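You operate a simulated robot arm through the tools that you are given. There is no shell and no other tool. Be economical: measure what you need, move in short steps, check, and stop when the job is done.

You run a simulated robot arm. Do the job below in one go: nothing can be reset, and whatever is moved stays where it is left.

JOB
Zero the wheel tester on the steel wheel and put the wheel back.
Fine: turn the zero knob till the running tester reads 0.0 mm; then switch off and move the slide back before the wheel comes out.

It is judged by the outcome, as a careful person would: the job done as asked, and still so three seconds after it is handed in. It fails if anything else is knocked over, pushed out of place, dropped, spilled or broken.

ROBOT AND FRAMES
A 6-joint arm with a two-finger parallel gripper, fixed in place. Base frame: the origin is at the foot of the arm, x ahead of it, y to its left, z up; the work surface is at about z = 0. Lengths are in mm, angles in rad, forces in N, time in s.
With the tool pointing down near the work surface it reaches from about 140 to 580 mm from the base axis. Its first joint turns from -1.152 to 1.152 rad. Payload 2.1 kg.
Tool frame: the origin (TCP) lies between the finger pads and is the grasp point; the fingertips stand 30 mm ahead of it; z points along the fingers, y is the line along which they close. Largest opening 94 mm; finger width 28, thickness 10; the body of the gripper, 50 by 96 mm, starts 55 mm behind the TCP.
Orientation is told as [roll, pitch, yaw] about the base's x, y, z axes, in that order, counted from this pose: with the fingers straight down and closing along the base's y, the tool's x points along the base's -x, its y along +y and its z along -z.

CONTROLS
- The arm moves only by the tool arm_command. Its argument "commands" is a list of rows, each a list of 3 entries, a list of its own where there are three numbers: the shift along the tool's x, y, z in units of 250 mm (1.0 is 250 mm), then the turn, a rotation vector about the tool's x, y, z in units of 60 degrees (1.0 is 60 degrees), then the finger opening in mm, from 0 to 94. In form: [[[dx, dy, dz], [ax, ay, az], grip], ...]. A call has 1 to 8 rows; each row is the pose to reach, as a shift and turn from the pose commanded when the call began, along the tool's axes at that moment. A call with a number of a shift or a turn outside -1 to 1 is refused whole. Rows are played at 5 a second. More than 50 mm and 0.15 rad between two rows, or a gripper value outside its range, and nothing of the call is played. Where a pose cannot be reached the arm comes as near as it can. A force on the tool above 90 N (or 10 N above the force at the start of the call, whichever is more), or a blocked arm, ends the call early, and 0.2 s more pass. The fingers move at their own pace (about 72 mm/s each) and stop on an object; they squeeze with about 33 N. The grip force told is the motor's: it shows also when the fingers shut on nothing. Time passes only in rows, and 0.2 s behind the last, so rows that repeat a pose let the fingers close. It gives the time, the measured TCP pose, the force on the tool (base axes), the opening and the grip force at its end, in the units of the frame above (readings bear some noise), with the torque about the TCP (base axes, N m) and any sound that the robot's microphone picked up.
- Cameras (640 x 400 px; columns grow to the right, rows downward): "scene" is fixed at [75, -393.1, 493.8]; the picture's right is [0.53, -0.85, 0.00], its down [-0.41, -0.25, -0.88] and it looks along [0.75, 0.46, -0.48] (base axes); focal length 235 px, centre (320, 200). "wrist" rides on the gripper at [76, 14, -102] in the tool frame; the picture's right is [-0.18, 0.98, 0.00], its down [-0.75, -0.14, -0.64] and it looks along [-0.63, -0.12, 0.77] (tool axes); focal length 243 px, centre (320, 200). There is no depth. A picture from a camera that has moved, and an enlarged one, comes with that camera's place and axes in the base frame and with its lens.
- capture(camera): a new picture of that camera. No time passes.
- close_up(camera, box): a new picture of the part [left, top, right, bottom] of that camera's present view, enlarged. No time passes.
- finish_job(): hands the job in; it is judged then, once.

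Go step by step. Nothing tells you positions but the pictures and the camera data: compare them with the known pose of the tool, close in by small moves and look again before you grip or let go. The budget is 120 turns and 68 pictures, counting those below and the enlarged ones. Unless the task says otherwise, let go and move clear before handing in, and close with one line.

The tools are called after "Request:" as name(argument=value, ...) on one line, values as JSON. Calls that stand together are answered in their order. arm_command: Moves the arm, as the interface text tells. Its arguments: {"type":"object","properties":{"commands":{"type":"array","items":{"type":"array"}}},"required":["commands"]} The other tools are called the same way: capture (camera) takes a picture; close_up (camera, box) takes an enlarged picture of a part of a camera's view; finish_job () hands the job in.

At the start:

```text
clock: 0.0
eef_pos: [346.4, -5.1, 363.1]
ee_rot: [0.001, 0.001, -0.002]
ft_force: [-0.2, 0.1, 0.8]
wrist_torque: [0.0, 0.01, 0.0]
width: 94.3
grip_force: 0.1
```

scene: 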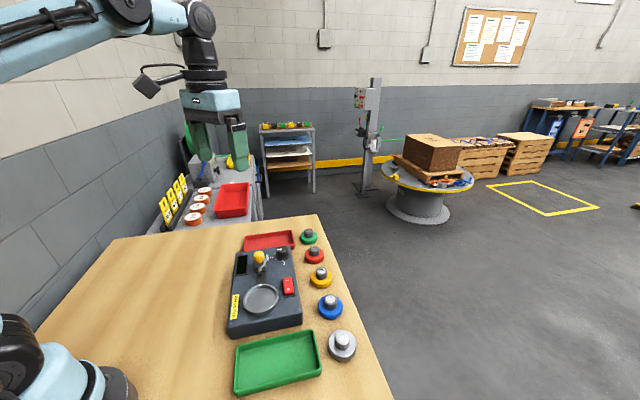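
wrist: 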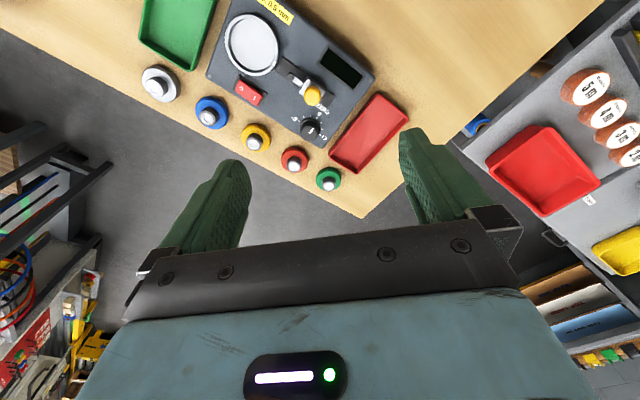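

I see a tester box with a round plate, a slide with a yellow knob, a red switch, a black zero knob and a display. A row of coloured wheels stands on the right, the steel one nearest the green tray. I'll look closer first.

Request:
close_up(camera="scene", box=[220, 220, 370, 400])

Request:
close_up(camera="wrist", box=[130, 0, 430, 200])

```text
2.22 times, centred on (295, 310) of scene
camera zoom: at [75.0, -393.1, 493.8], right [0.53, -0.85, 0.0], down [-0.41, -0.25, -0.88], along [0.75, 0.46, -0.48], focal length 521 px, centre (376, -44)
```

zoom: 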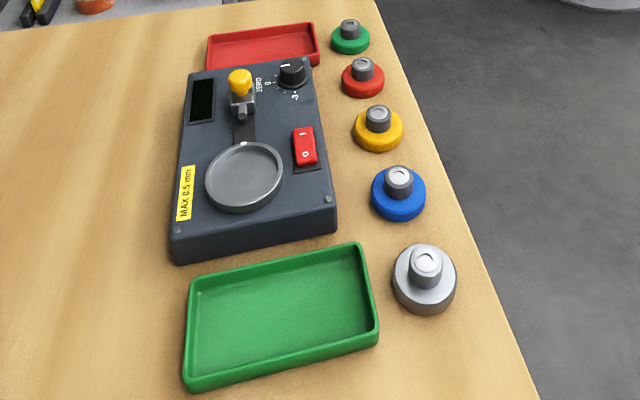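

```text
2.00 times, centred on (280, 100) of wrist
camera zoom: at [268.1, 10.1, 465.9], right [0.18, 0.98, 0.0], down [0.75, -0.14, 0.64], along [0.63, -0.12, -0.77], focal length 485 px, centre (400, 400)
```

zoom: 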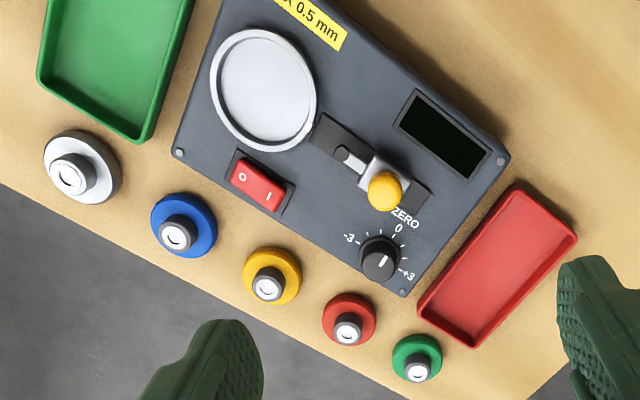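

The steel wheel hub is at about (335, -287), top z≈32. The cup is near (303, -97), the slide knob near (377, -22, 86), the switch near (366, -126, 52) and the zero knob near (443, -41, 56). I'll move above the steel wheel.

Request:
arm_command(commands=[[[0.01, -0.15, 0.1], [0, 0, 0], 70], [[0.02, -0.3, 0.2], [0, 0, 0], 70], [[0.025, -0.45, 0.3], [0, 0, 0], 70], [[0.03, -0.6, 0.4], [0, 0, 0], 70], [[0.035, -0.75, 0.5], [0, 0, 0], 70], [[0.04, -0.9, 0.55], [0, 0, 0], 70], [[0.04, -1.0, 0.6], [0, 0, 0], 70]])

Request:
arm_command(commands=[[[0, -0.12, 0.1], [0, 0, 0], 60], [[0, -0.126, 0.1], [0, 0, 0], 60]])

Request:
capture(camera="wrist")

Request:
capture(camera="scene")

```text
clock: 1.6
eef_pos: [336.2, -256.0, 213.1]
ee_rot: [0.001, 0.0, 0.002]
ft_force: [0.0, 0.0, 0.1]
wrist_torque: [0.0, 0.0, -0.03]
width: 70.0
grip_force: 0.0
```

```text
clock: 2.2
eef_pos: [337.4, -285.4, 187.6]
ee_rot: [0.0, -0.001, 0.001]
ft_force: [-0.2, 0.9, 0.2]
wrist_torque: [-0.03, 0.01, 0.01]
width: 59.9
grip_force: 0.0
```

```text
63 pictures are left
camera wrist: at [258.6, -271.5, 290.4], right [0.18, 0.98, 0.0], down [0.75, -0.14, 0.64], along [0.63, -0.12, -0.77], focal length 243 px, centre (320, 200)
```

wrist: 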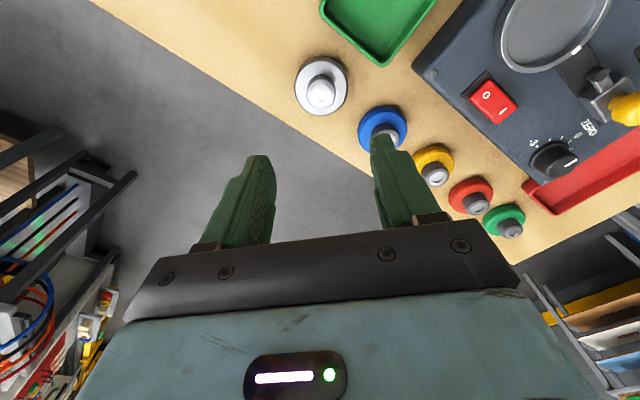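

```text
62 pictures are left
```

scene: 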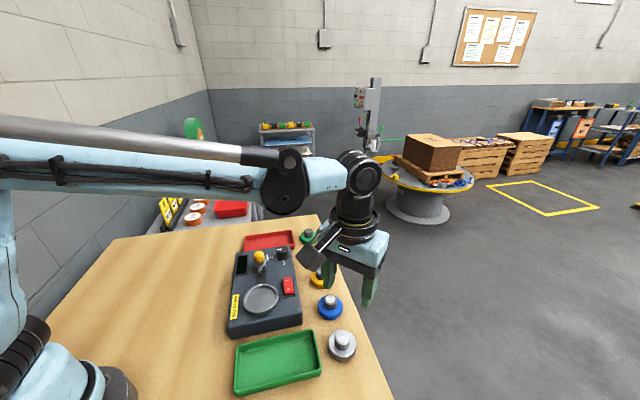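

The hub is seen at about (332, -285). I'll zoom in to measure the hub and disc heights.

Request:
close_up(camera="wrist", box=[280, 45, 360, 125])

Request:
close_up(camera="scene", box=[300, 310, 380, 370])

Request:
close_up(camera="scene", box=[225, 240, 315, 345])

```text
5.00 times, centred on (320, 85) of wrist
camera zoom: at [258.6, -271.5, 290.4], right [0.18, 0.98, 0.0], down [0.75, -0.14, 0.64], along [0.63, -0.12, -0.77], focal length 1213 px, centre (320, 775)
```

zoom: 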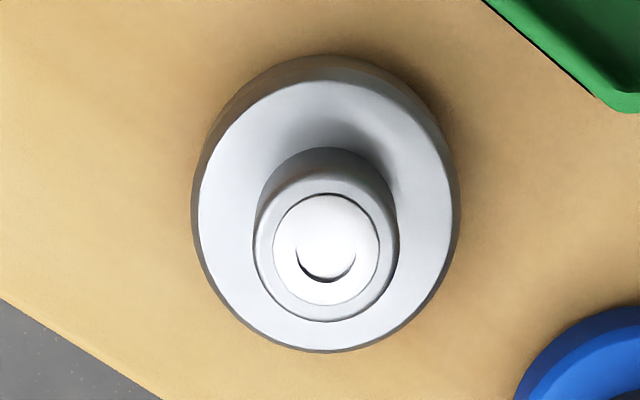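

```text
6.67 times, centred on (340, 340) of scene
camera zoom: at [75.0, -393.1, 493.8], right [0.53, -0.85, 0.0], down [-0.41, -0.25, -0.88], along [0.75, 0.46, -0.48], focal length 1564 px, centre (187, -733)
```

zoom: 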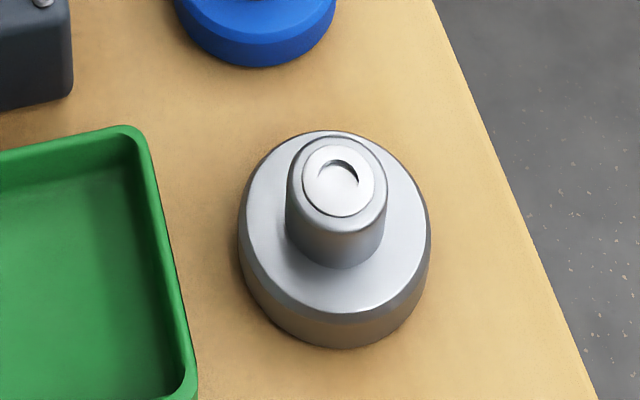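

```text
3.81 times, centred on (270, 292) of scene
camera zoom: at [75.0, -393.1, 493.8], right [0.53, -0.85, 0.0], down [-0.41, -0.25, -0.88], along [0.75, 0.46, -0.48], focal length 894 px, centre (510, -152)
```

zoom: 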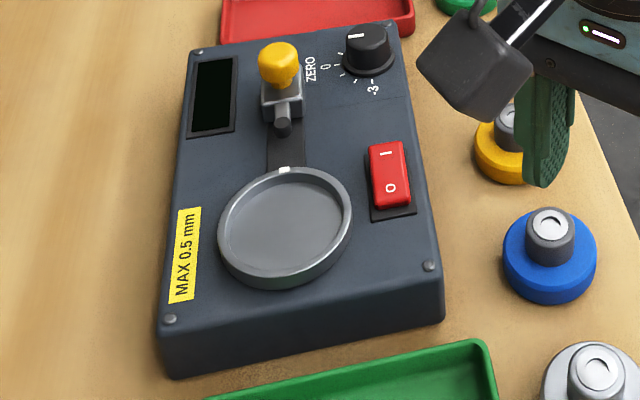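

The hub is about 29 mm across and its top is at z≈33; the disc top is at about z 18–20. I'll come down in stages with open fingers.

Request:
arm_command(commands=[[[0.0085, 0.002, 0.15], [0, 0, 0], 56], [[0.0085, 0.002, 0.3], [0, 0, 0], 56], [[0.0085, 0.002, 0.4], [0, 0, 0], 56], [[0.0085, 0.002, 0.48], [0, 0, 0], 56], [[0.0085, 0.002, 0.48], [0, 0, 0], 56]])

Request:
capture(camera="wrist")

Request:
close_up(camera="scene", box=[270, 280, 400, 370])

```text
clock: 3.4
eef_pos: [334.3, -286.5, 67.5]
ee_rot: [-0.001, -0.001, 0.0]
ft_force: [-0.8, -0.5, 0.0]
wrist_torque: [0.01, -0.01, 0.0]
width: 55.7
grip_force: 0.1
```

```text
58 pictures are left
camera wrist: at [256.1, -271.4, 170.4], right [0.18, 0.98, 0.0], down [0.75, -0.14, 0.64], along [0.63, -0.12, -0.77], focal length 243 px, centre (320, 200)
```

wrist: 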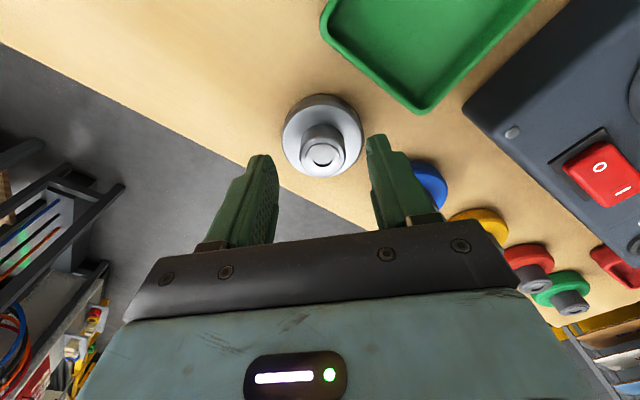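

```text
4.44 times, centred on (335, 325) of scene
camera zoom: at [75.0, -393.1, 493.8], right [0.53, -0.85, 0.0], down [-0.41, -0.25, -0.88], along [0.75, 0.46, -0.48], focal length 1043 px, centre (253, -356)
```

zoom: 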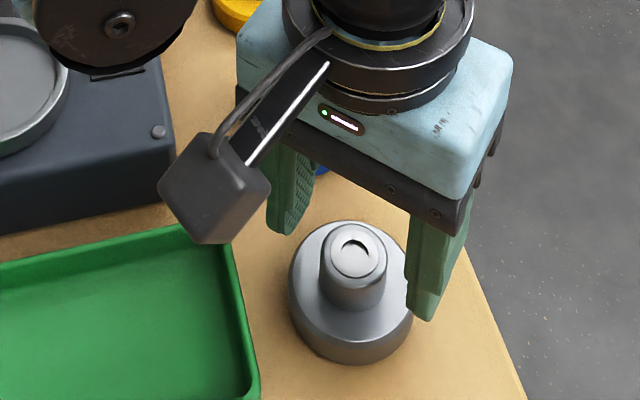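

The hub is centred between the fingers. I'll come down to TCP z≈51, which puts the tips just above the disc, and close.

Request:
arm_command(commands=[[[0, 0.005, 0.04], [0, 0, 0], 56], [[0, 0.005, 0.066], [0, 0, 0], 56], [[0, 0.005, 0.066], [0, 0, 0], 56]])

Request:
close_up(camera="scene", box=[270, 280, 400, 370])

```text
clock: 4.2
eef_pos: [334.1, -285.1, 50.9]
ee_rot: [0.001, 0.001, 0.001]
ft_force: [0.8, 0.6, -0.2]
wrist_torque: [0.0, -0.01, -0.01]
width: 55.9
grip_force: 0.1
```

```text
4.44 times, centred on (335, 325) of scene
camera zoom: at [75.0, -393.1, 493.8], right [0.53, -0.85, 0.0], down [-0.41, -0.25, -0.88], along [0.75, 0.46, -0.48], focal length 1043 px, centre (253, -356)
```

zoom: 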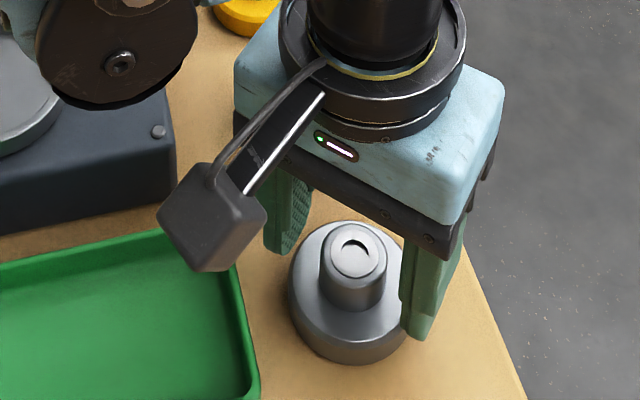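

The tips stand just above the disc beside the hub. I'll close now.

Request:
arm_command(commands=[[[0, 0, 0], [0, 0, 0], 40], [[0, 0, 0], [0, 0, 0], 32], [[0, 0, 0], [0, 0, 0], 20], [[0, 0, 0], [0, 0, 0], 15], [[0, 0, 0], [0, 0, 0], 15]])

Request:
close_up(camera="scene", box=[270, 280, 400, 370])

```text
clock: 5.4
eef_pos: [333.7, -284.8, 52.2]
ee_rot: [0.0, -0.001, 0.0]
ft_force: [0.3, 0.4, 0.6]
wrist_torque: [-0.09, -0.02, 0.03]
width: 29.1
grip_force: 33.0
```

```text
4.44 times, centred on (335, 325) of scene
camera zoom: at [75.0, -393.1, 493.8], right [0.53, -0.85, 0.0], down [-0.41, -0.25, -0.88], along [0.75, 0.46, -0.48], focal length 1043 px, centre (253, -356)
```

zoom: 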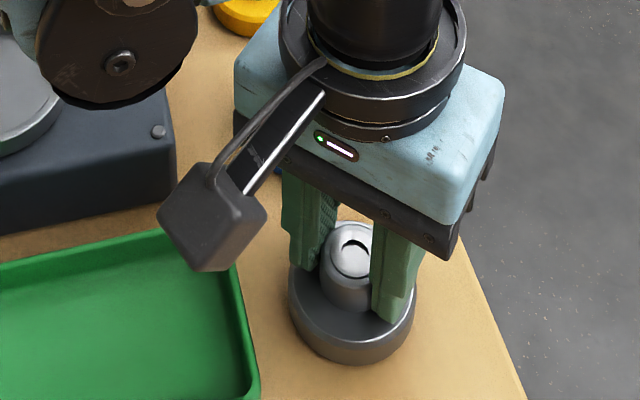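

The wheel is gripped at 29.1 mm wide with TCP z≈51.5. I'll lift and carry it towards the cup.

Request:
arm_command(commands=[[[0, 0, -0.1], [0, 0, 0], 15], [[0, 0, -0.25], [0, 0, 0], 15], [[0, 0, -0.4], [0, 0, 0], 15], [[0.04, 0.15, -0.45], [0, 0, 0], 15], [[0.08, 0.3, -0.48], [0, 0, 0], 15], [[0.12, 0.45, -0.48], [0, 0, 0], 15], [[0.12, 0.6, -0.48], [0, 0, 0], 15], [[0.12, 0.7, -0.48], [0, 0, 0], 15]])

Request:
capture(camera="wrist")

Request:
capture(camera="scene")

```text
clock: 7.2
eef_pos: [304.2, -109.3, 170.5]
ee_rot: [0.001, 0.0, 0.001]
ft_force: [0.2, -0.2, -2.1]
wrist_torque: [-0.01, -0.01, 0.02]
width: 29.2
grip_force: 33.2
```

```text
54 pictures are left
camera wrist: at [226.2, -93.9, 274.6], right [0.18, 0.98, 0.0], down [0.75, -0.14, 0.64], along [0.63, -0.12, -0.77], focal length 243 px, centre (320, 200)
```

wrist: 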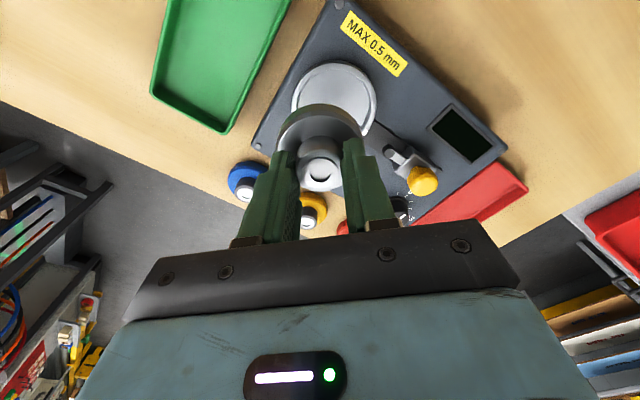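

```text
53 pictures are left
```

scene: 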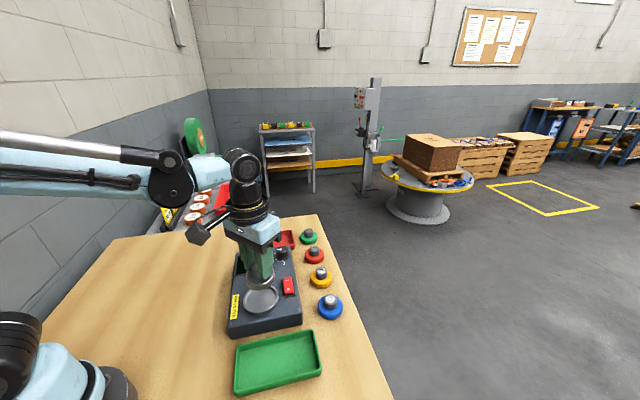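

I'll zoom in on the cup from both cameras to fix its centre.

Request:
close_up(camera="wrist", box=[270, 50, 430, 150])

Request:
close_up(camera="scene", box=[220, 260, 310, 340])

```text
4.00 times, centred on (350, 100) of wrist
camera zoom: at [226.2, -93.9, 274.6], right [0.18, 0.98, 0.0], down [0.75, -0.14, 0.64], along [0.63, -0.12, -0.77], focal length 970 px, centre (200, 600)
```

zoom: 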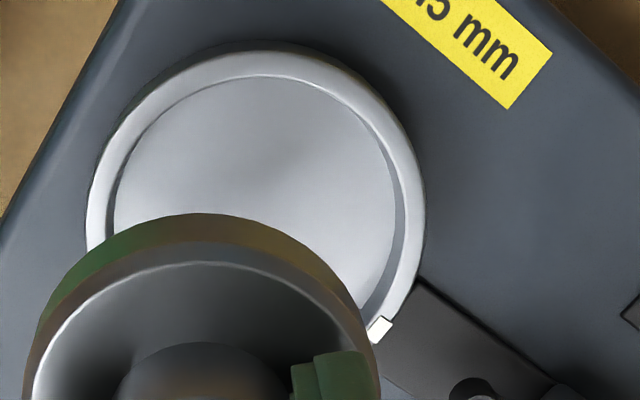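

```text
5.00 times, centred on (265, 300) of scene
camera zoom: at [75.0, -393.2, 493.8], right [0.53, -0.85, 0.0], down [-0.41, -0.25, -0.88], along [0.75, 0.46, -0.48], focal length 1173 px, centre (595, -300)
```

zoom: 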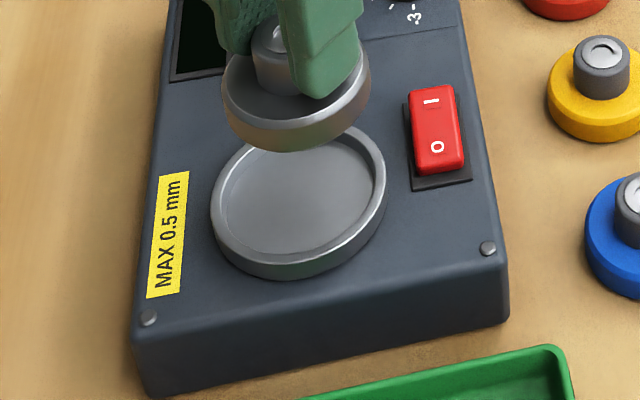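

The cup centre is about (301–305, -96), with the rim at about z 52. I'll hover the wheel just above it and compare visually.

Request:
arm_command(commands=[[[0.005, 0.0536, 0], [0, 0, 0], 15], [[0.005, 0.0536, 0.1], [0, 0, 0], 15], [[0.005, 0.0536, 0.2], [0, 0, 0], 15], [[0.005, 0.0536, 0.23], [0, 0, 0], 15], [[0.005, 0.0536, 0.23], [0, 0, 0], 15]])

Request:
close_up(camera="wrist", box=[240, 50, 420, 200])

Request:
close_up(camera="scene", box=[220, 260, 310, 340])

```text
clock: 8.4
eef_pos: [302.7, -97.1, 114.4]
ee_rot: [0.001, -0.001, 0.0]
ft_force: [0.4, -0.3, -2.4]
wrist_torque: [-0.01, 0.01, 0.01]
width: 29.2
grip_force: 33.0
```

```text
2.67 times, centred on (330, 125) of wrist
camera zoom: at [225.2, -81.4, 217.1], right [0.18, 0.98, 0.0], down [0.75, -0.14, 0.64], along [0.63, -0.12, -0.77], focal length 647 px, centre (293, 400)
```

zoom: 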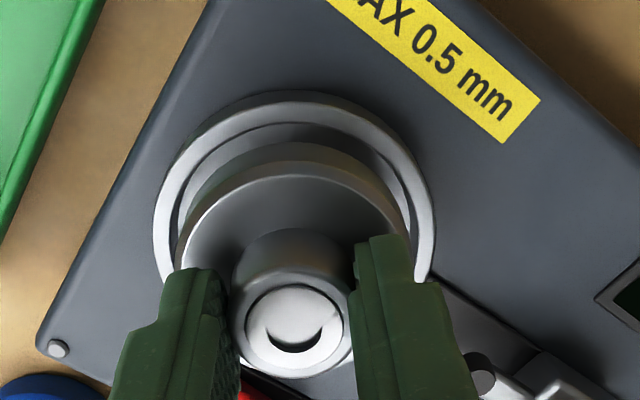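

```text
5.00 times, centred on (265, 300) of scene
camera zoom: at [75.0, -393.1, 493.8], right [0.53, -0.85, 0.0], down [-0.41, -0.25, -0.88], along [0.75, 0.46, -0.48], focal length 1173 px, centre (595, -300)
```

zoom: 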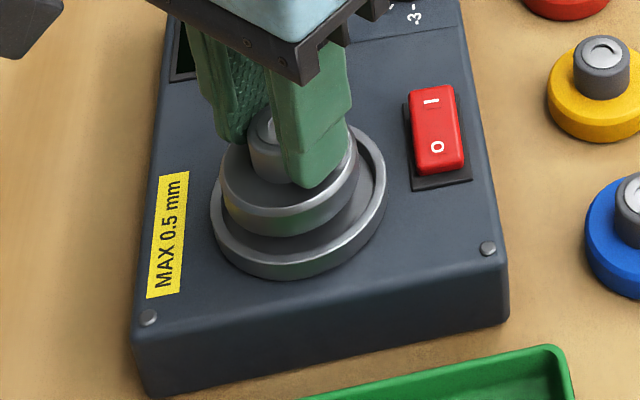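

The wheel is nearly concentric with the cup, needing about +2.5 mm in x. I'll shift and lower to just above the rim.

Request:
arm_command(commands=[[[-0.01, -0.002, 0.0], [0, 0, 0], 15], [[-0.01, -0.002, 0.03], [0, 0, 0], 15], [[-0.01, -0.002, 0.03], [0, 0, 0], 15]])

Request:
close_up(camera="wrist", box=[240, 50, 420, 200])

Request:
close_up(camera="scene", box=[250, 275, 310, 325])

```text
clock: 9.2
eef_pos: [305.3, -96.2, 107.1]
ee_rot: [0.0, 0.001, 0.0]
ft_force: [0.1, 0.6, -2.6]
wrist_torque: [0.04, 0.01, -0.03]
width: 29.2
grip_force: 33.0
```

```text
2.67 times, centred on (330, 125) of wrist
camera zoom: at [227.7, -81.7, 209.6], right [0.18, 0.98, 0.0], down [0.75, -0.14, 0.64], along [0.63, -0.12, -0.77], focal length 647 px, centre (293, 400)
```

zoom: 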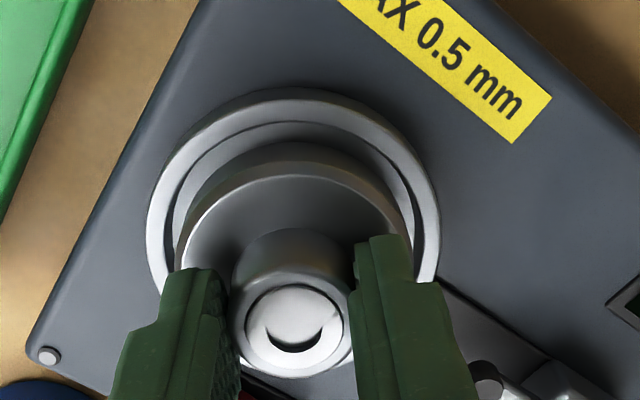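

```text
8.00 times, centred on (280, 300) of scene
camera zoom: at [75.0, -393.1, 493.8], right [0.53, -0.85, 0.0], down [-0.41, -0.25, -0.88], along [0.75, 0.46, -0.48], focal length 1877 px, centre (640, -600)
```

zoom: 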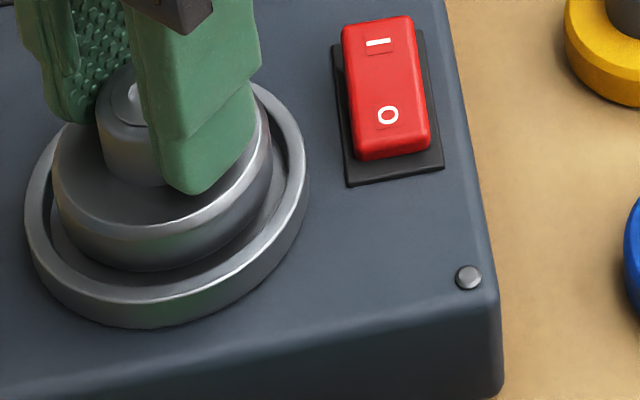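

The wheel is aligned laterally and within tolerance in depth. I'll lower it in small steps, watching the force.

Request:
arm_command(commands=[[[0, 0, 0.012], [0, 0, 0], 15], [[0, 0, 0.02], [0, 0, 0], 15], [[0, 0, 0.02], [0, 0, 0], 15]])

Request:
close_up(camera="scene", box=[250, 275, 310, 325])

```text
clock: 10.0
eef_pos: [304.9, -96.9, 101.3]
ee_rot: [0.0, 0.0, 0.002]
ft_force: [-2.7, 1.7, 23.9]
wrist_torque: [0.15, 0.14, -0.01]
width: 29.0
grip_force: 32.9
```

```text
8.00 times, centred on (280, 300) of scene
camera zoom: at [74.9, -393.1, 493.9], right [0.53, -0.85, 0.0], down [-0.41, -0.25, -0.88], along [0.75, 0.46, -0.48], focal length 1877 px, centre (640, -600)
```

zoom: 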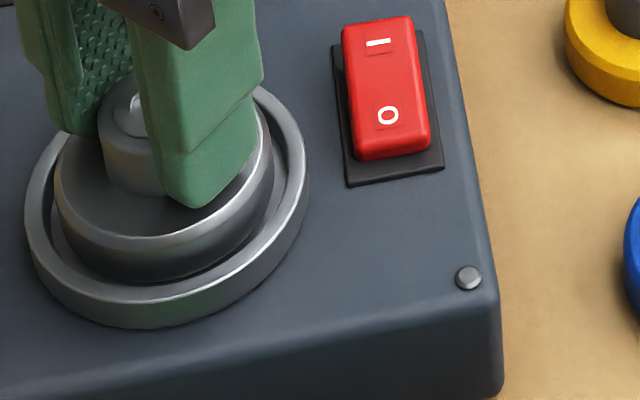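

Contact is at wheel bottom z≈50, with small torque, and the wheel sits inside the cup on its floor. I'll ease off slightly, let go and rise.

Request:
arm_command(commands=[[[0, 0, -0.002], [0, 0, 0], 15], [[0, 0, -0.002], [0, 0, 0], 29], [[0, 0, -0.002], [0, 0, 0], 36], [[0, 0, -0.002], [0, 0, 0], 48], [[0, 0, -0.002], [0, 0, 0], 48]])

Request:
arm_command(commands=[[[0, 0, -0.05], [0, 0, 0], 48], [[0, 0, -0.2], [0, 0, 0], 48], [[0, 0, -0.3], [0, 0, 0], 48], [[0.15, 0, -0.36], [0, 0, 0], 48], [[0.15, 0, -0.36], [0, 0, 0], 48]])

Request:
capture(camera="wrist")

Request:
close_up(camera="scene", box=[220, 240, 310, 340])

```text
clock: 11.2
eef_pos: [304.8, -97.3, 101.8]
ee_rot: [-0.001, 0.0, -0.001]
ft_force: [-0.6, 0.2, -0.1]
wrist_torque: [0.0, -0.03, 0.04]
width: 48.0
grip_force: 0.1
```

```text
clock: 12.4
eef_pos: [267.7, -97.0, 192.7]
ee_rot: [0.0, 0.0, 0.001]
ft_force: [-0.3, 1.1, -0.6]
wrist_torque: [-0.01, 0.0, 0.02]
width: 48.1
grip_force: 0.1
```

```text
45 pictures are left
camera wrist: at [189.7, -81.6, 296.0], right [0.18, 0.98, 0.0], down [0.75, -0.14, 0.64], along [0.63, -0.12, -0.77], focal length 243 px, centre (320, 200)
```

wrist: 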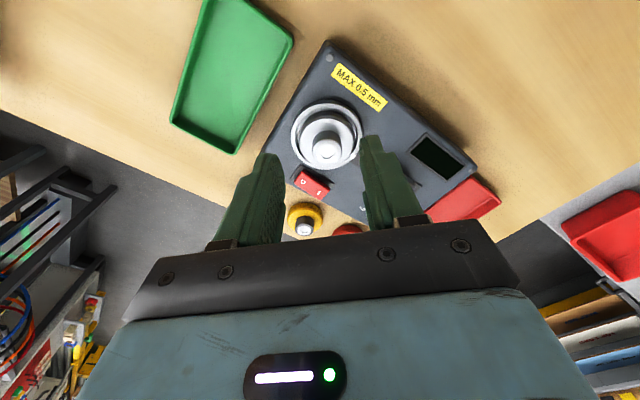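

```text
4.00 times, centred on (265, 290) of scene
camera zoom: at [75.0, -393.1, 493.8], right [0.53, -0.85, 0.0], down [-0.41, -0.25, -0.88], along [0.75, 0.46, -0.48], focal length 938 px, centre (540, -160)
```

zoom: 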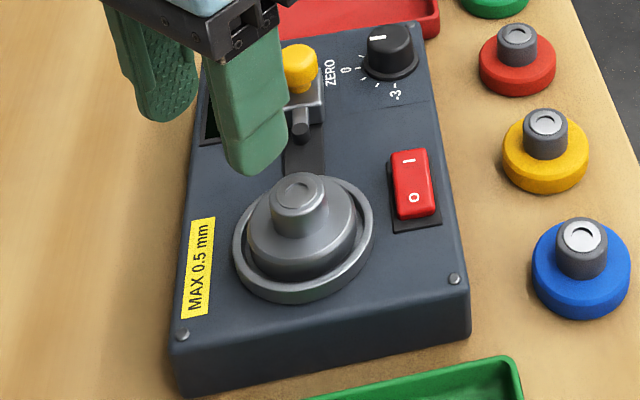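

The wheel is seated in the cup. Next I'll turn the gripper 45° so it closes along the slide direction and go near the yellow slide knob to look.

Request:
arm_command(commands=[[[-0.05, 0.028, 0], [0, 0, -0.125], 48], [[-0.1, 0.056, 0], [0, 0, -0.25], 48], [[-0.15, 0.084, 0], [0, 0, -0.375], 48], [[-0.2, 0.112, 0], [0, 0, -0.5], 48], [[-0.25, 0.14, 0], [0, 0, -0.625], 48], [[-0.308, 0.168, 0], [0, 0, -0.75], 48], [[-0.308, 0.168, 0], [0, 0, -0.75], 48]])

Request:
capture(camera="wrist")

Request:
close_up(camera="scene", box=[225, 225, 315, 325])

```text
clock: 14.0
eef_pos: [343.9, -54.9, 192.0]
ee_rot: [0.0, 0.0, 0.788]
ft_force: [0.5, -0.8, -0.4]
wrist_torque: [0.0, 0.01, 0.02]
width: 47.8
grip_force: 0.0
```

```text
43 pictures are left
camera wrist: at [279.3, -97.8, 294.6], right [-0.57, 0.82, 0.0], down [0.63, 0.43, 0.64], along [0.53, 0.36, -0.77], focal length 243 px, centre (320, 200)
```

wrist: 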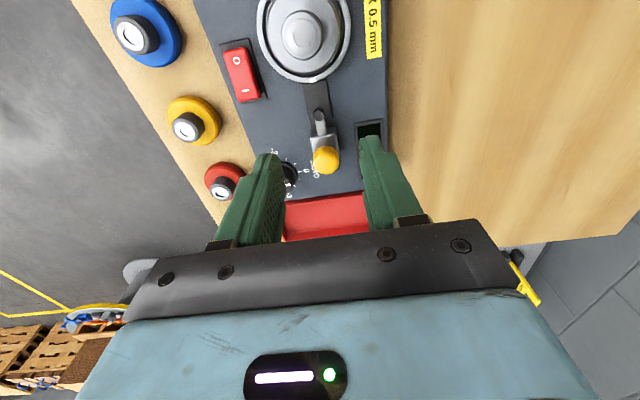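

```text
4.00 times, centred on (270, 275) of scene
camera zoom: at [75.0, -393.1, 493.8], right [0.53, -0.85, 0.0], down [-0.41, -0.25, -0.88], along [0.75, 0.46, -0.48], focal length 938 px, centre (520, -100)
```

zoom: 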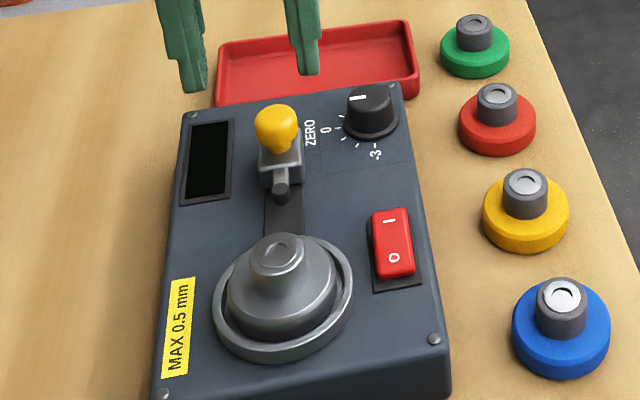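

With this yaw the fingers close across the slide, one each side of the yellow knob, which is a clear and workable grip. The knob is at about (377, -26, 84), so I'll move above it.

Request:
arm_command(commands=[[[-0.09, -0.004, 0], [0, 0, 0], 50], [[-0.173, -0.0085, 0], [0, 0, 0], 50], [[-0.173, -0.0085, 0.12], [0, 0, 0], 50], [[-0.173, -0.0085, 0.228], [0, 0, 0], 50], [[-0.173, -0.0085, 0.228], [0, 0, 0], 50]])

Request:
close_up(camera="wrist", box=[220, 60, 420, 240])

Request:
close_up(camera="scene", box=[225, 225, 315, 325])

```text
clock: 15.2
eef_pos: [376.2, -25.1, 134.0]
ee_rot: [-0.001, 0.002, 0.787]
ft_force: [-0.2, -0.4, 0.3]
wrist_torque: [-0.03, -0.01, 0.04]
width: 50.0
grip_force: 0.0
```

```text
2.22 times, centred on (320, 150) of wrist
camera zoom: at [311.0, -68.1, 237.5], right [-0.57, 0.82, 0.0], down [0.63, 0.43, 0.64], along [0.53, 0.36, -0.77], focal length 539 px, centre (320, 311)
```

zoom: 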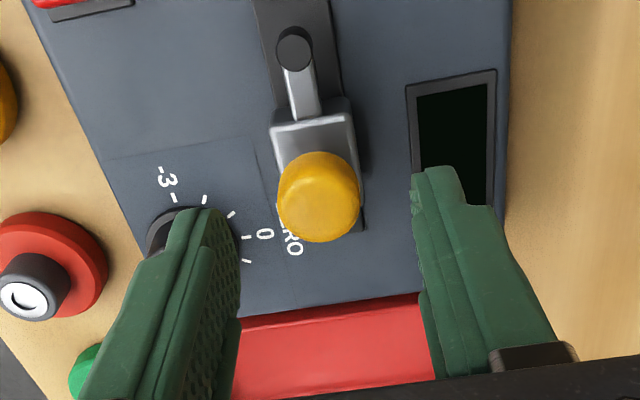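

```text
4.00 times, centred on (270, 275) of scene
camera zoom: at [75.0, -393.1, 493.8], right [0.53, -0.85, 0.0], down [-0.41, -0.25, -0.88], along [0.75, 0.46, -0.48], focal length 938 px, centre (520, -100)
```

zoom: 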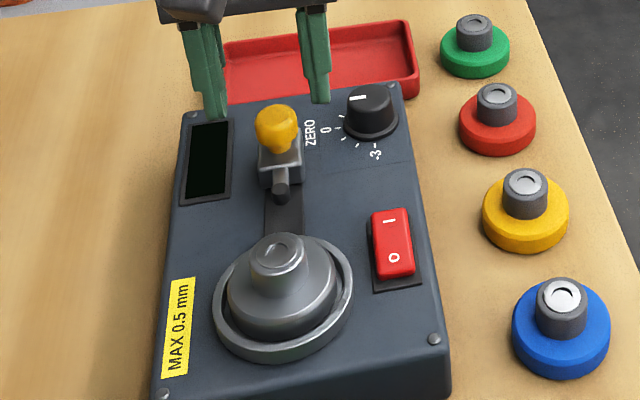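

The knob is centred between the fingers. I'll come down to TCP z≈106 and close.

Request:
arm_command(commands=[[[0, 0, 0.06], [0, 0, 0], 50], [[0, 0, 0.114], [0, 0, 0], 50], [[0, 0, 0.114], [0, 0, 0], 38], [[0, 0, 0.114], [0, 0, 0], 26], [[0, 0, 0.114], [0, 0, 0], 12], [[0, 0, 0.114], [0, 0, 0], 12]])

Request:
close_up(camera="scene", box=[225, 225, 315, 325])

```text
clock: 16.6
eef_pos: [378.2, -27.1, 105.5]
ee_rot: [-0.001, -0.001, 0.787]
ft_force: [9.8, -9.5, -10.6]
wrist_torque: [0.17, 0.0, -0.06]
width: 25.0
grip_force: 45.3
```

```text
4.00 times, centred on (270, 275) of scene
camera zoom: at [75.0, -393.2, 493.8], right [0.53, -0.85, 0.0], down [-0.41, -0.25, -0.88], along [0.75, 0.46, -0.48], focal length 938 px, centre (520, -100)
```

zoom: 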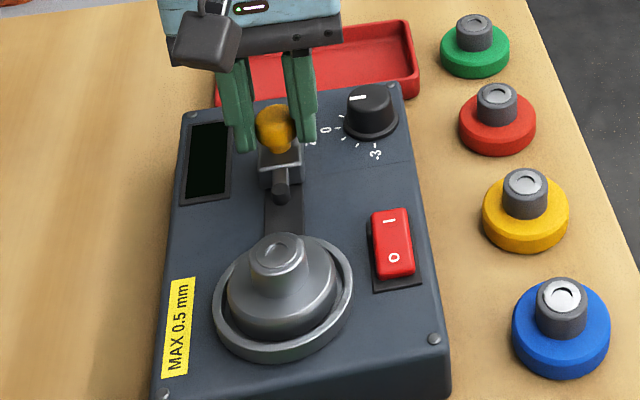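

I have the slide knob gripped with a slight side load. I'll relieve it by 1 mm and push the slide gently towards the wheel.

Request:
arm_command(commands=[[[0, -0.004, 0], [0, 0, 0], 12], [[0.02, -0.004, 0], [0, 0, 0], 12], [[0.04, -0.004, 0], [0, 0, 0], 12], [[0.06, -0.004, 0], [0, 0, 0], 12], [[0.06, -0.004, 0], [0, 0, 0], 12]])

Request:
close_up(camera="scene", box=[225, 225, 315, 325])

```text
clock: 17.8
eef_pos: [366.7, -36.7, 106.4]
ee_rot: [0.002, 0.0, 0.788]
ft_force: [-0.3, -0.8, -36.0]
wrist_torque: [-0.35, -0.25, 0.0]
width: 25.3
grip_force: 44.7
```

```text
4.00 times, centred on (270, 275) of scene
camera zoom: at [75.1, -393.1, 493.8], right [0.53, -0.85, 0.0], down [-0.41, -0.25, -0.88], along [0.75, 0.46, -0.48], focal length 938 px, centre (520, -100)
```

zoom: 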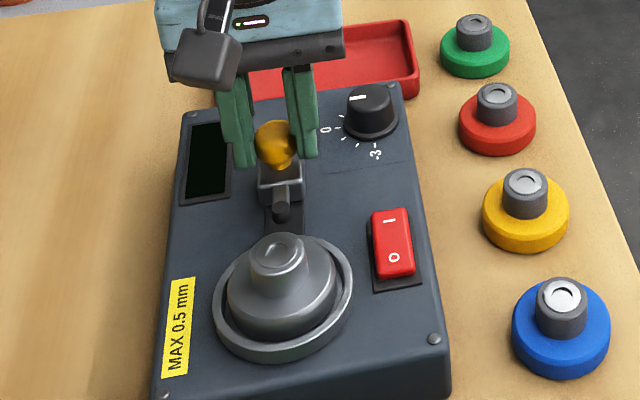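

The slide moves freely, with some downward pull on the bulb. I'll lower 1 mm and continue.

Request:
arm_command(commands=[[[0.0, 0, 0.004], [0, 0, 0], 12], [[0.016, 0, 0.005], [0, 0, 0], 12], [[0.032, 0, 0.005], [0, 0, 0], 12], [[0.048, 0, 0.005], [0, 0, 0], 12], [[0.048, 0, 0.005], [0, 0, 0], 12]])

Request:
close_up(camera="scene", box=[225, 225, 315, 325])

Request:
close_up(camera="wrist", box=[220, 20, 420, 220])

```text
clock: 19.0
eef_pos: [357.5, -44.9, 107.0]
ee_rot: [0.003, -0.001, 0.787]
ft_force: [-9.0, 7.0, 36.8]
wrist_torque: [0.16, -0.2, 0.03]
width: 25.2
grip_force: 45.0
```

```text
4.00 times, centred on (270, 275) of scene
camera zoom: at [74.8, -393.1, 493.9], right [0.53, -0.85, 0.0], down [-0.41, -0.25, -0.88], along [0.75, 0.46, -0.48], focal length 938 px, centre (520, -100)
```

zoom: 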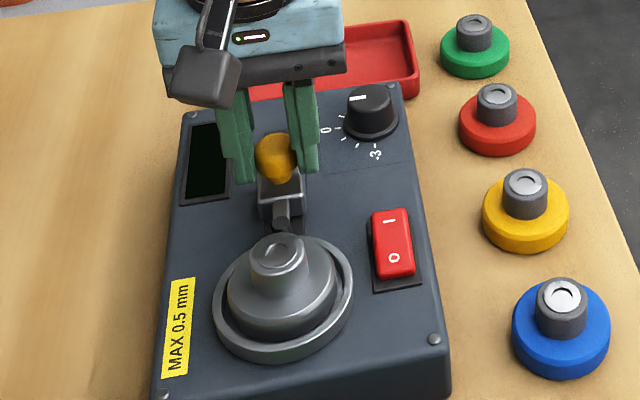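

```text
2.00 times, centred on (320, 120) of wrist
camera zoom: at [292.6, -88.3, 208.5], right [-0.57, 0.82, 0.0], down [0.63, 0.43, 0.64], along [0.53, 0.36, -0.77], focal length 485 px, centre (320, 360)
```

zoom: 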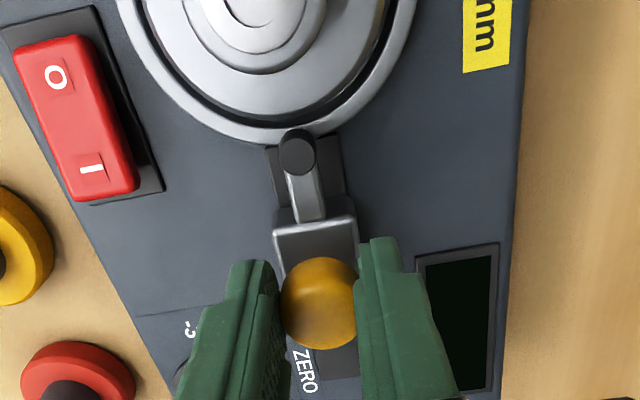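

The probe tip is at the cup rim, with several mm still to go to the wheel. I'll continue in small steps.

Request:
arm_command(commands=[[[0.0, 0.002, -0.002], [0, 0, 0], 12], [[0.012, 0.002, -0.0025], [0, 0, 0], 12], [[0.024, 0.002, -0.0025], [0, 0, 0], 12], [[0.032, 0.002, -0.0025], [0, 0, 0], 12], [[0.032, 0.002, -0.0025], [0, 0, 0], 12]])

Request:
close_up(camera="wrist", box=[220, 20, 420, 220])

```text
clock: 20.2
eef_pos: [354.3, -48.8, 105.5]
ee_rot: [-0.002, -0.014, 0.787]
ft_force: [29.7, 20.3, -7.9]
wrist_torque: [0.79, -0.42, 0.01]
width: 25.4
grip_force: 45.3
```

```text
2.00 times, centred on (320, 120) of wrist
camera zoom: at [287.7, -93.1, 207.8], right [-0.57, 0.82, 0.0], down [0.63, 0.43, 0.65], along [0.54, 0.37, -0.76], focal length 485 px, centre (320, 360)
```

zoom: 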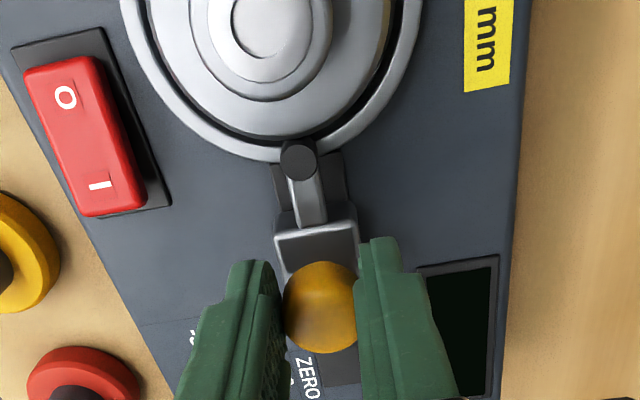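

Resistance is now about 36 N: either the end stop or contact with the wheel. I'll check closely.

Request:
arm_command(commands=[[[-0.011, 0, 0], [0, 0, 0], 12], [[-0.011, 0, 0], [0, 0, 0], 12]])

Request:
close_up(camera="scene", box=[265, 255, 315, 305])

Request:
close_up(camera="wrist", box=[270, 50, 350, 130])

```text
clock: 20.8
eef_pos: [354.0, -48.3, 106.6]
ee_rot: [0.001, -0.006, 0.787]
ft_force: [7.9, 10.6, -1.1]
wrist_torque: [0.87, -1.4, 0.0]
width: 25.3
grip_force: 44.6
```

```text
8.00 times, centred on (290, 280) of scene
camera zoom: at [74.9, -393.1, 493.8], right [0.53, -0.85, 0.0], down [-0.41, -0.25, -0.88], along [0.75, 0.46, -0.48], focal length 1877 px, centre (560, -440)
```

zoom: 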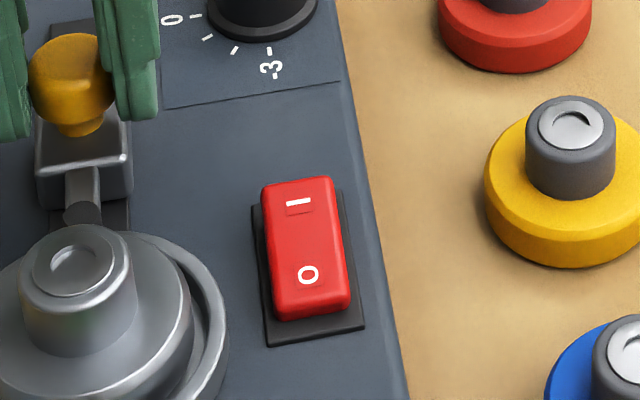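

```text
5.00 times, centred on (310, 90) of wrist
camera zoom: at [288.5, -92.2, 208.6], right [-0.56, 0.83, 0.0], down [0.63, 0.43, 0.64], along [0.53, 0.36, -0.76], focal length 1213 px, centre (370, 750)
```

zoom: 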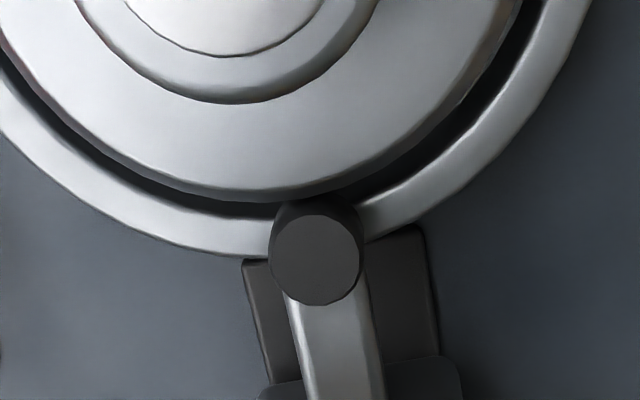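

The roller touches the wheel's rim. I'll release the slide knob and rise clear.

Request:
arm_command(commands=[[[-0.011, 0, 0], [0, 0, 0], 30], [[-0.011, 0, 0], [0, 0, 0], 40], [[-0.011, 0, 0], [0, 0, 0], 50], [[-0.011, 0, 0], [0, 0, 0], 50]])

Request:
arm_command(commands=[[[0, 0, -0.1], [0, 0, 0], 50], [[0, 0, -0.28], [0, 0, 0], 50], [[0.1, 0.0, -0.38], [0, 0, 0], 50], [[0.1, 0, -0.38], [0, 0, 0], 40]])

Request:
capture(camera="wrist")

Request:
close_up(camera="scene", box=[225, 225, 315, 325])

```text
clock: 21.8
eef_pos: [355.1, -46.9, 106.0]
ee_rot: [0.001, -0.001, 0.785]
ft_force: [0.5, -0.1, -0.7]
wrist_torque: [0.01, 0.01, 0.01]
width: 49.8
grip_force: 0.2
```

```text
clock: 22.8
eef_pos: [338.8, -65.7, 202.5]
ee_rot: [0.0, 0.0, 0.786]
ft_force: [-0.3, 0.8, 0.6]
wrist_torque: [0.02, 0.0, 0.01]
width: 40.3
grip_force: 0.0
```

```text
32 pictures are left
camera wrist: at [273.2, -107.8, 304.5], right [-0.57, 0.82, 0.0], down [0.63, 0.43, 0.64], along [0.53, 0.36, -0.77], focal length 243 px, centre (320, 200)
```

wrist: 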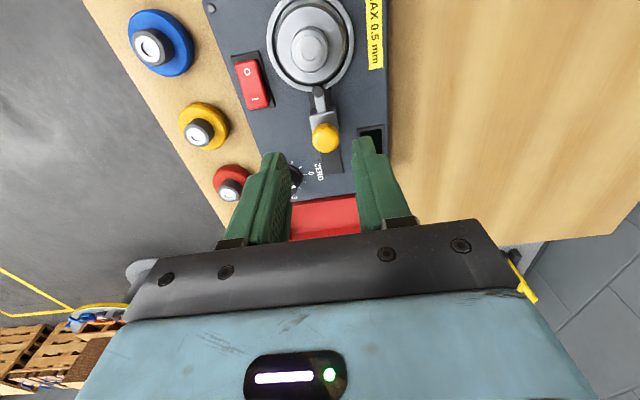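

```text
4.00 times, centred on (270, 275) of scene
camera zoom: at [75.0, -393.1, 493.8], right [0.53, -0.85, 0.0], down [-0.41, -0.25, -0.88], along [0.75, 0.46, -0.48], focal length 938 px, centre (520, -100)
```

zoom: 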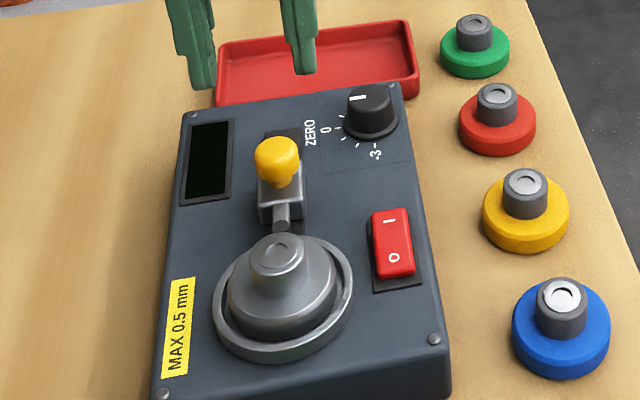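

The slide is in place at the wheel. The switch rocker is at about (365, -126), with its "I" end towards (+x, +y); I'll close the fingers and go above that end.

Request:
arm_command(commands=[[[0.005, -0.08, 0], [0, 0, 0], 20], [[0.012, -0.17, 0], [0, 0, 0], 0], [[0.021, -0.247, 0], [0, 0, 0], 0], [[0.021, -0.247, 0.15], [0, 0, 0], 0], [[0.021, -0.247, 0.3], [0, 0, 0], 0], [[0.021, -0.247, 0.41], [0, 0, 0], 0], [[0.021, -0.247, 0.41], [0, 0, 0], 0]])

Request:
close_up(camera="wrist", box=[240, 60, 400, 220])

Request:
close_up(camera="scene", box=[255, 245, 325, 315])

```text
clock: 24.4
eef_pos: [377.4, -111.7, 98.8]
ee_rot: [0.0, -0.001, 0.786]
ft_force: [-1.4, -0.2, -0.5]
wrist_torque: [-0.01, 0.01, 0.02]
width: 0.0
grip_force: 33.0
```

```text
2.50 times, centred on (320, 140) of wrist
camera zoom: at [312.6, -154.7, 200.9], right [-0.57, 0.82, 0.0], down [0.63, 0.43, 0.64], along [0.53, 0.36, -0.77], focal length 606 px, centre (320, 350)
```

zoom: 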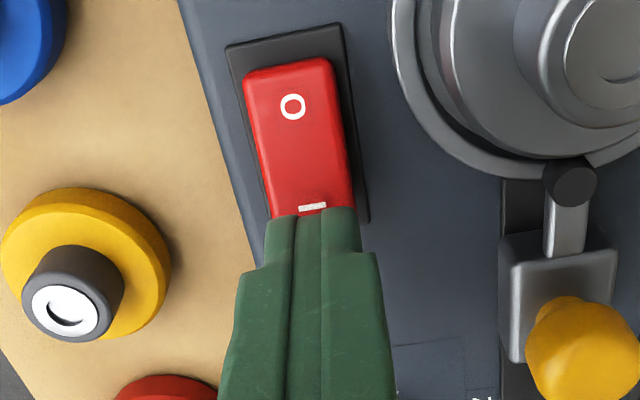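

```text
5.71 times, centred on (290, 280) of scene
camera zoom: at [75.0, -393.1, 493.8], right [0.53, -0.85, 0.0], down [-0.41, -0.25, -0.88], along [0.75, 0.46, -0.48], focal length 1340 px, centre (491, -257)
```

zoom: 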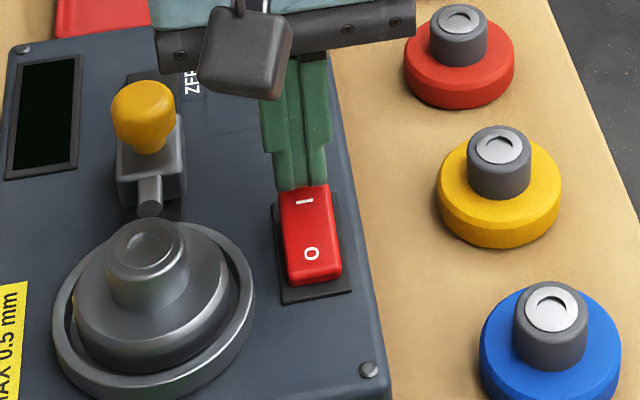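

The fingertips stand over the "I" end. I'll press down gently in small steps.

Request:
arm_command(commands=[[[0, 0, 0.02], [0, 0, 0], 0], [[0, 0, 0.032], [0, 0, 0], 0], [[0, 0, 0.044], [0, 0, 0], 0], [[0, 0, 0.056], [0, 0, 0], 0]])

Request:
close_up(camera="scene", box=[225, 245, 325, 325])

```text
clock: 25.6
eef_pos: [377.3, -112.0, 87.3]
ee_rot: [0.001, 0.001, 0.786]
ft_force: [-0.1, 1.0, 18.0]
wrist_torque: [-0.15, 0.2, -0.09]
width: 0.0
grip_force: 33.4
stopped in row 4: the force on the tool passed its limit at 94 N (the readings are from after the stop); the commanded pose is now the measured one
```

```text
5.00 times, centred on (275, 285) of scene
camera zoom: at [74.9, -393.1, 493.9], right [0.53, -0.85, 0.0], down [-0.41, -0.25, -0.88], along [0.75, 0.46, -0.48], focal length 1173 px, centre (545, -225)
```

zoom: 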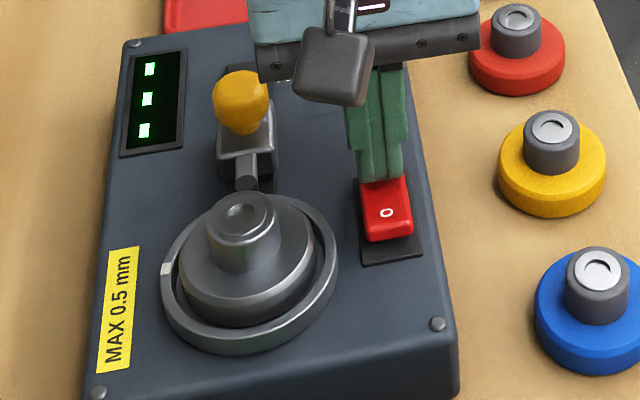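

The tester runs: the cup turns and the display shows dashes. I'll rise clear and read the display.

Request:
arm_command(commands=[[[0, 0, -0.06], [0, 0, 0], 0], [[0, 0, -0.2], [0, 0, 0], 0], [[-0.05, 0.0, -0.35], [0, 0, 0], 30], [[-0.1, 0.0, -0.45], [0, 0, 0], 50], [[-0.1, 0.0, -0.45], [0, 0, 0], 50]])

Request:
close_up(camera="scene", box=[225, 230, 325, 330])

Request:
capture(camera="wrist")

```text
clock: 26.8
eef_pos: [396.8, -93.4, 198.5]
ee_rot: [0.0, 0.001, 0.786]
ft_force: [0.2, -0.2, 0.2]
wrist_torque: [-0.01, 0.02, 0.02]
width: 50.1
grip_force: 0.0
```

```text
4.00 times, centred on (275, 280) of scene
camera zoom: at [75.0, -393.1, 493.8], right [0.53, -0.85, 0.0], down [-0.41, -0.25, -0.88], along [0.75, 0.46, -0.48], focal length 938 px, centre (500, -120)
```

zoom: 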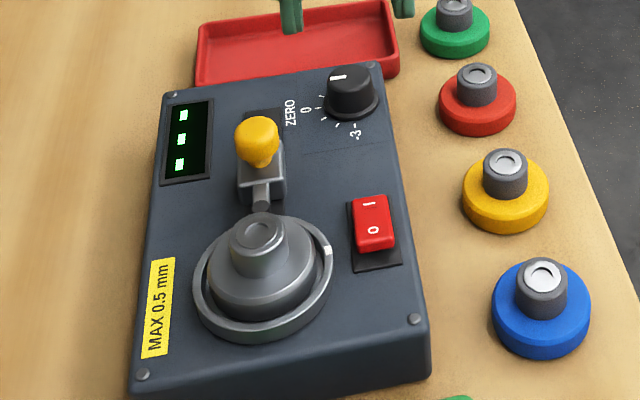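

```text
26 pictures are left
camera wrist: at [331.4, -136.3, 302.0], right [-0.57, 0.82, 0.0], down [0.63, 0.43, 0.64], along [0.53, 0.36, -0.77], focal length 243 px, centre (320, 200)
```

wrist: 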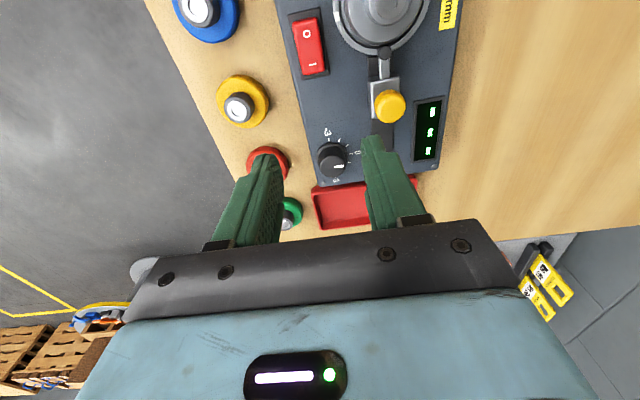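

It still shows dashes, perhaps until a revolution is complete. I'll go above the zero knob and look again.

Request:
arm_command(commands=[[[-0.12, 0.005, 0], [0, 0, 0], 50], [[-0.253, 0.01, 0], [0, 0, 0], 50], [[-0.253, 0.01, 0.12], [0, 0, 0], 50], [[-0.253, 0.01, 0.2], [0, 0, 0], 50], [[-0.253, 0.01, 0.2], [0, 0, 0], 50]])

Request:
close_up(camera="scene", box=[240, 230, 325, 300])

Request:
capture(camera="wrist")

```text
clock: 28.0
eef_pos: [438.2, -47.2, 149.4]
ee_rot: [0.0, 0.002, 0.786]
ft_force: [-0.5, 0.4, -0.2]
wrist_torque: [0.03, 0.0, 0.0]
width: 50.1
grip_force: 0.1
```

```text
5.71 times, centred on (282, 265) of scene
camera zoom: at [75.0, -393.1, 493.8], right [0.53, -0.85, 0.0], down [-0.41, -0.25, -0.88], along [0.75, 0.46, -0.48], focal length 1340 px, centre (534, -171)
```

zoom: 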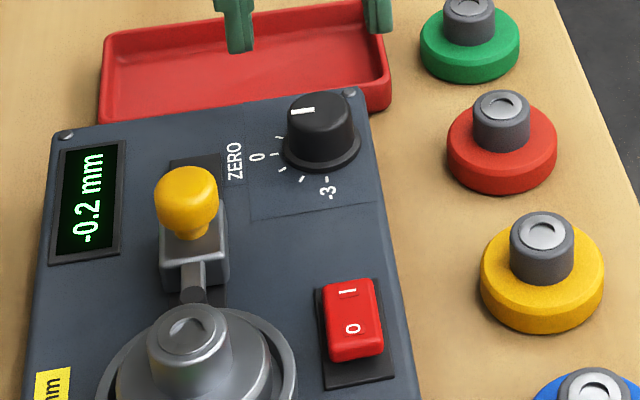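

```text
24 pictures are left
camera wrist: at [374.4, -90.8, 252.1], right [-0.57, 0.82, 0.0], down [0.63, 0.43, 0.64], along [0.53, 0.36, -0.77], focal length 243 px, centre (320, 200)
```

wrist: 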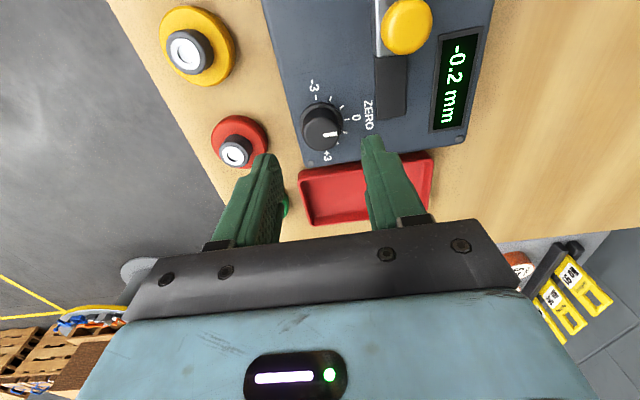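

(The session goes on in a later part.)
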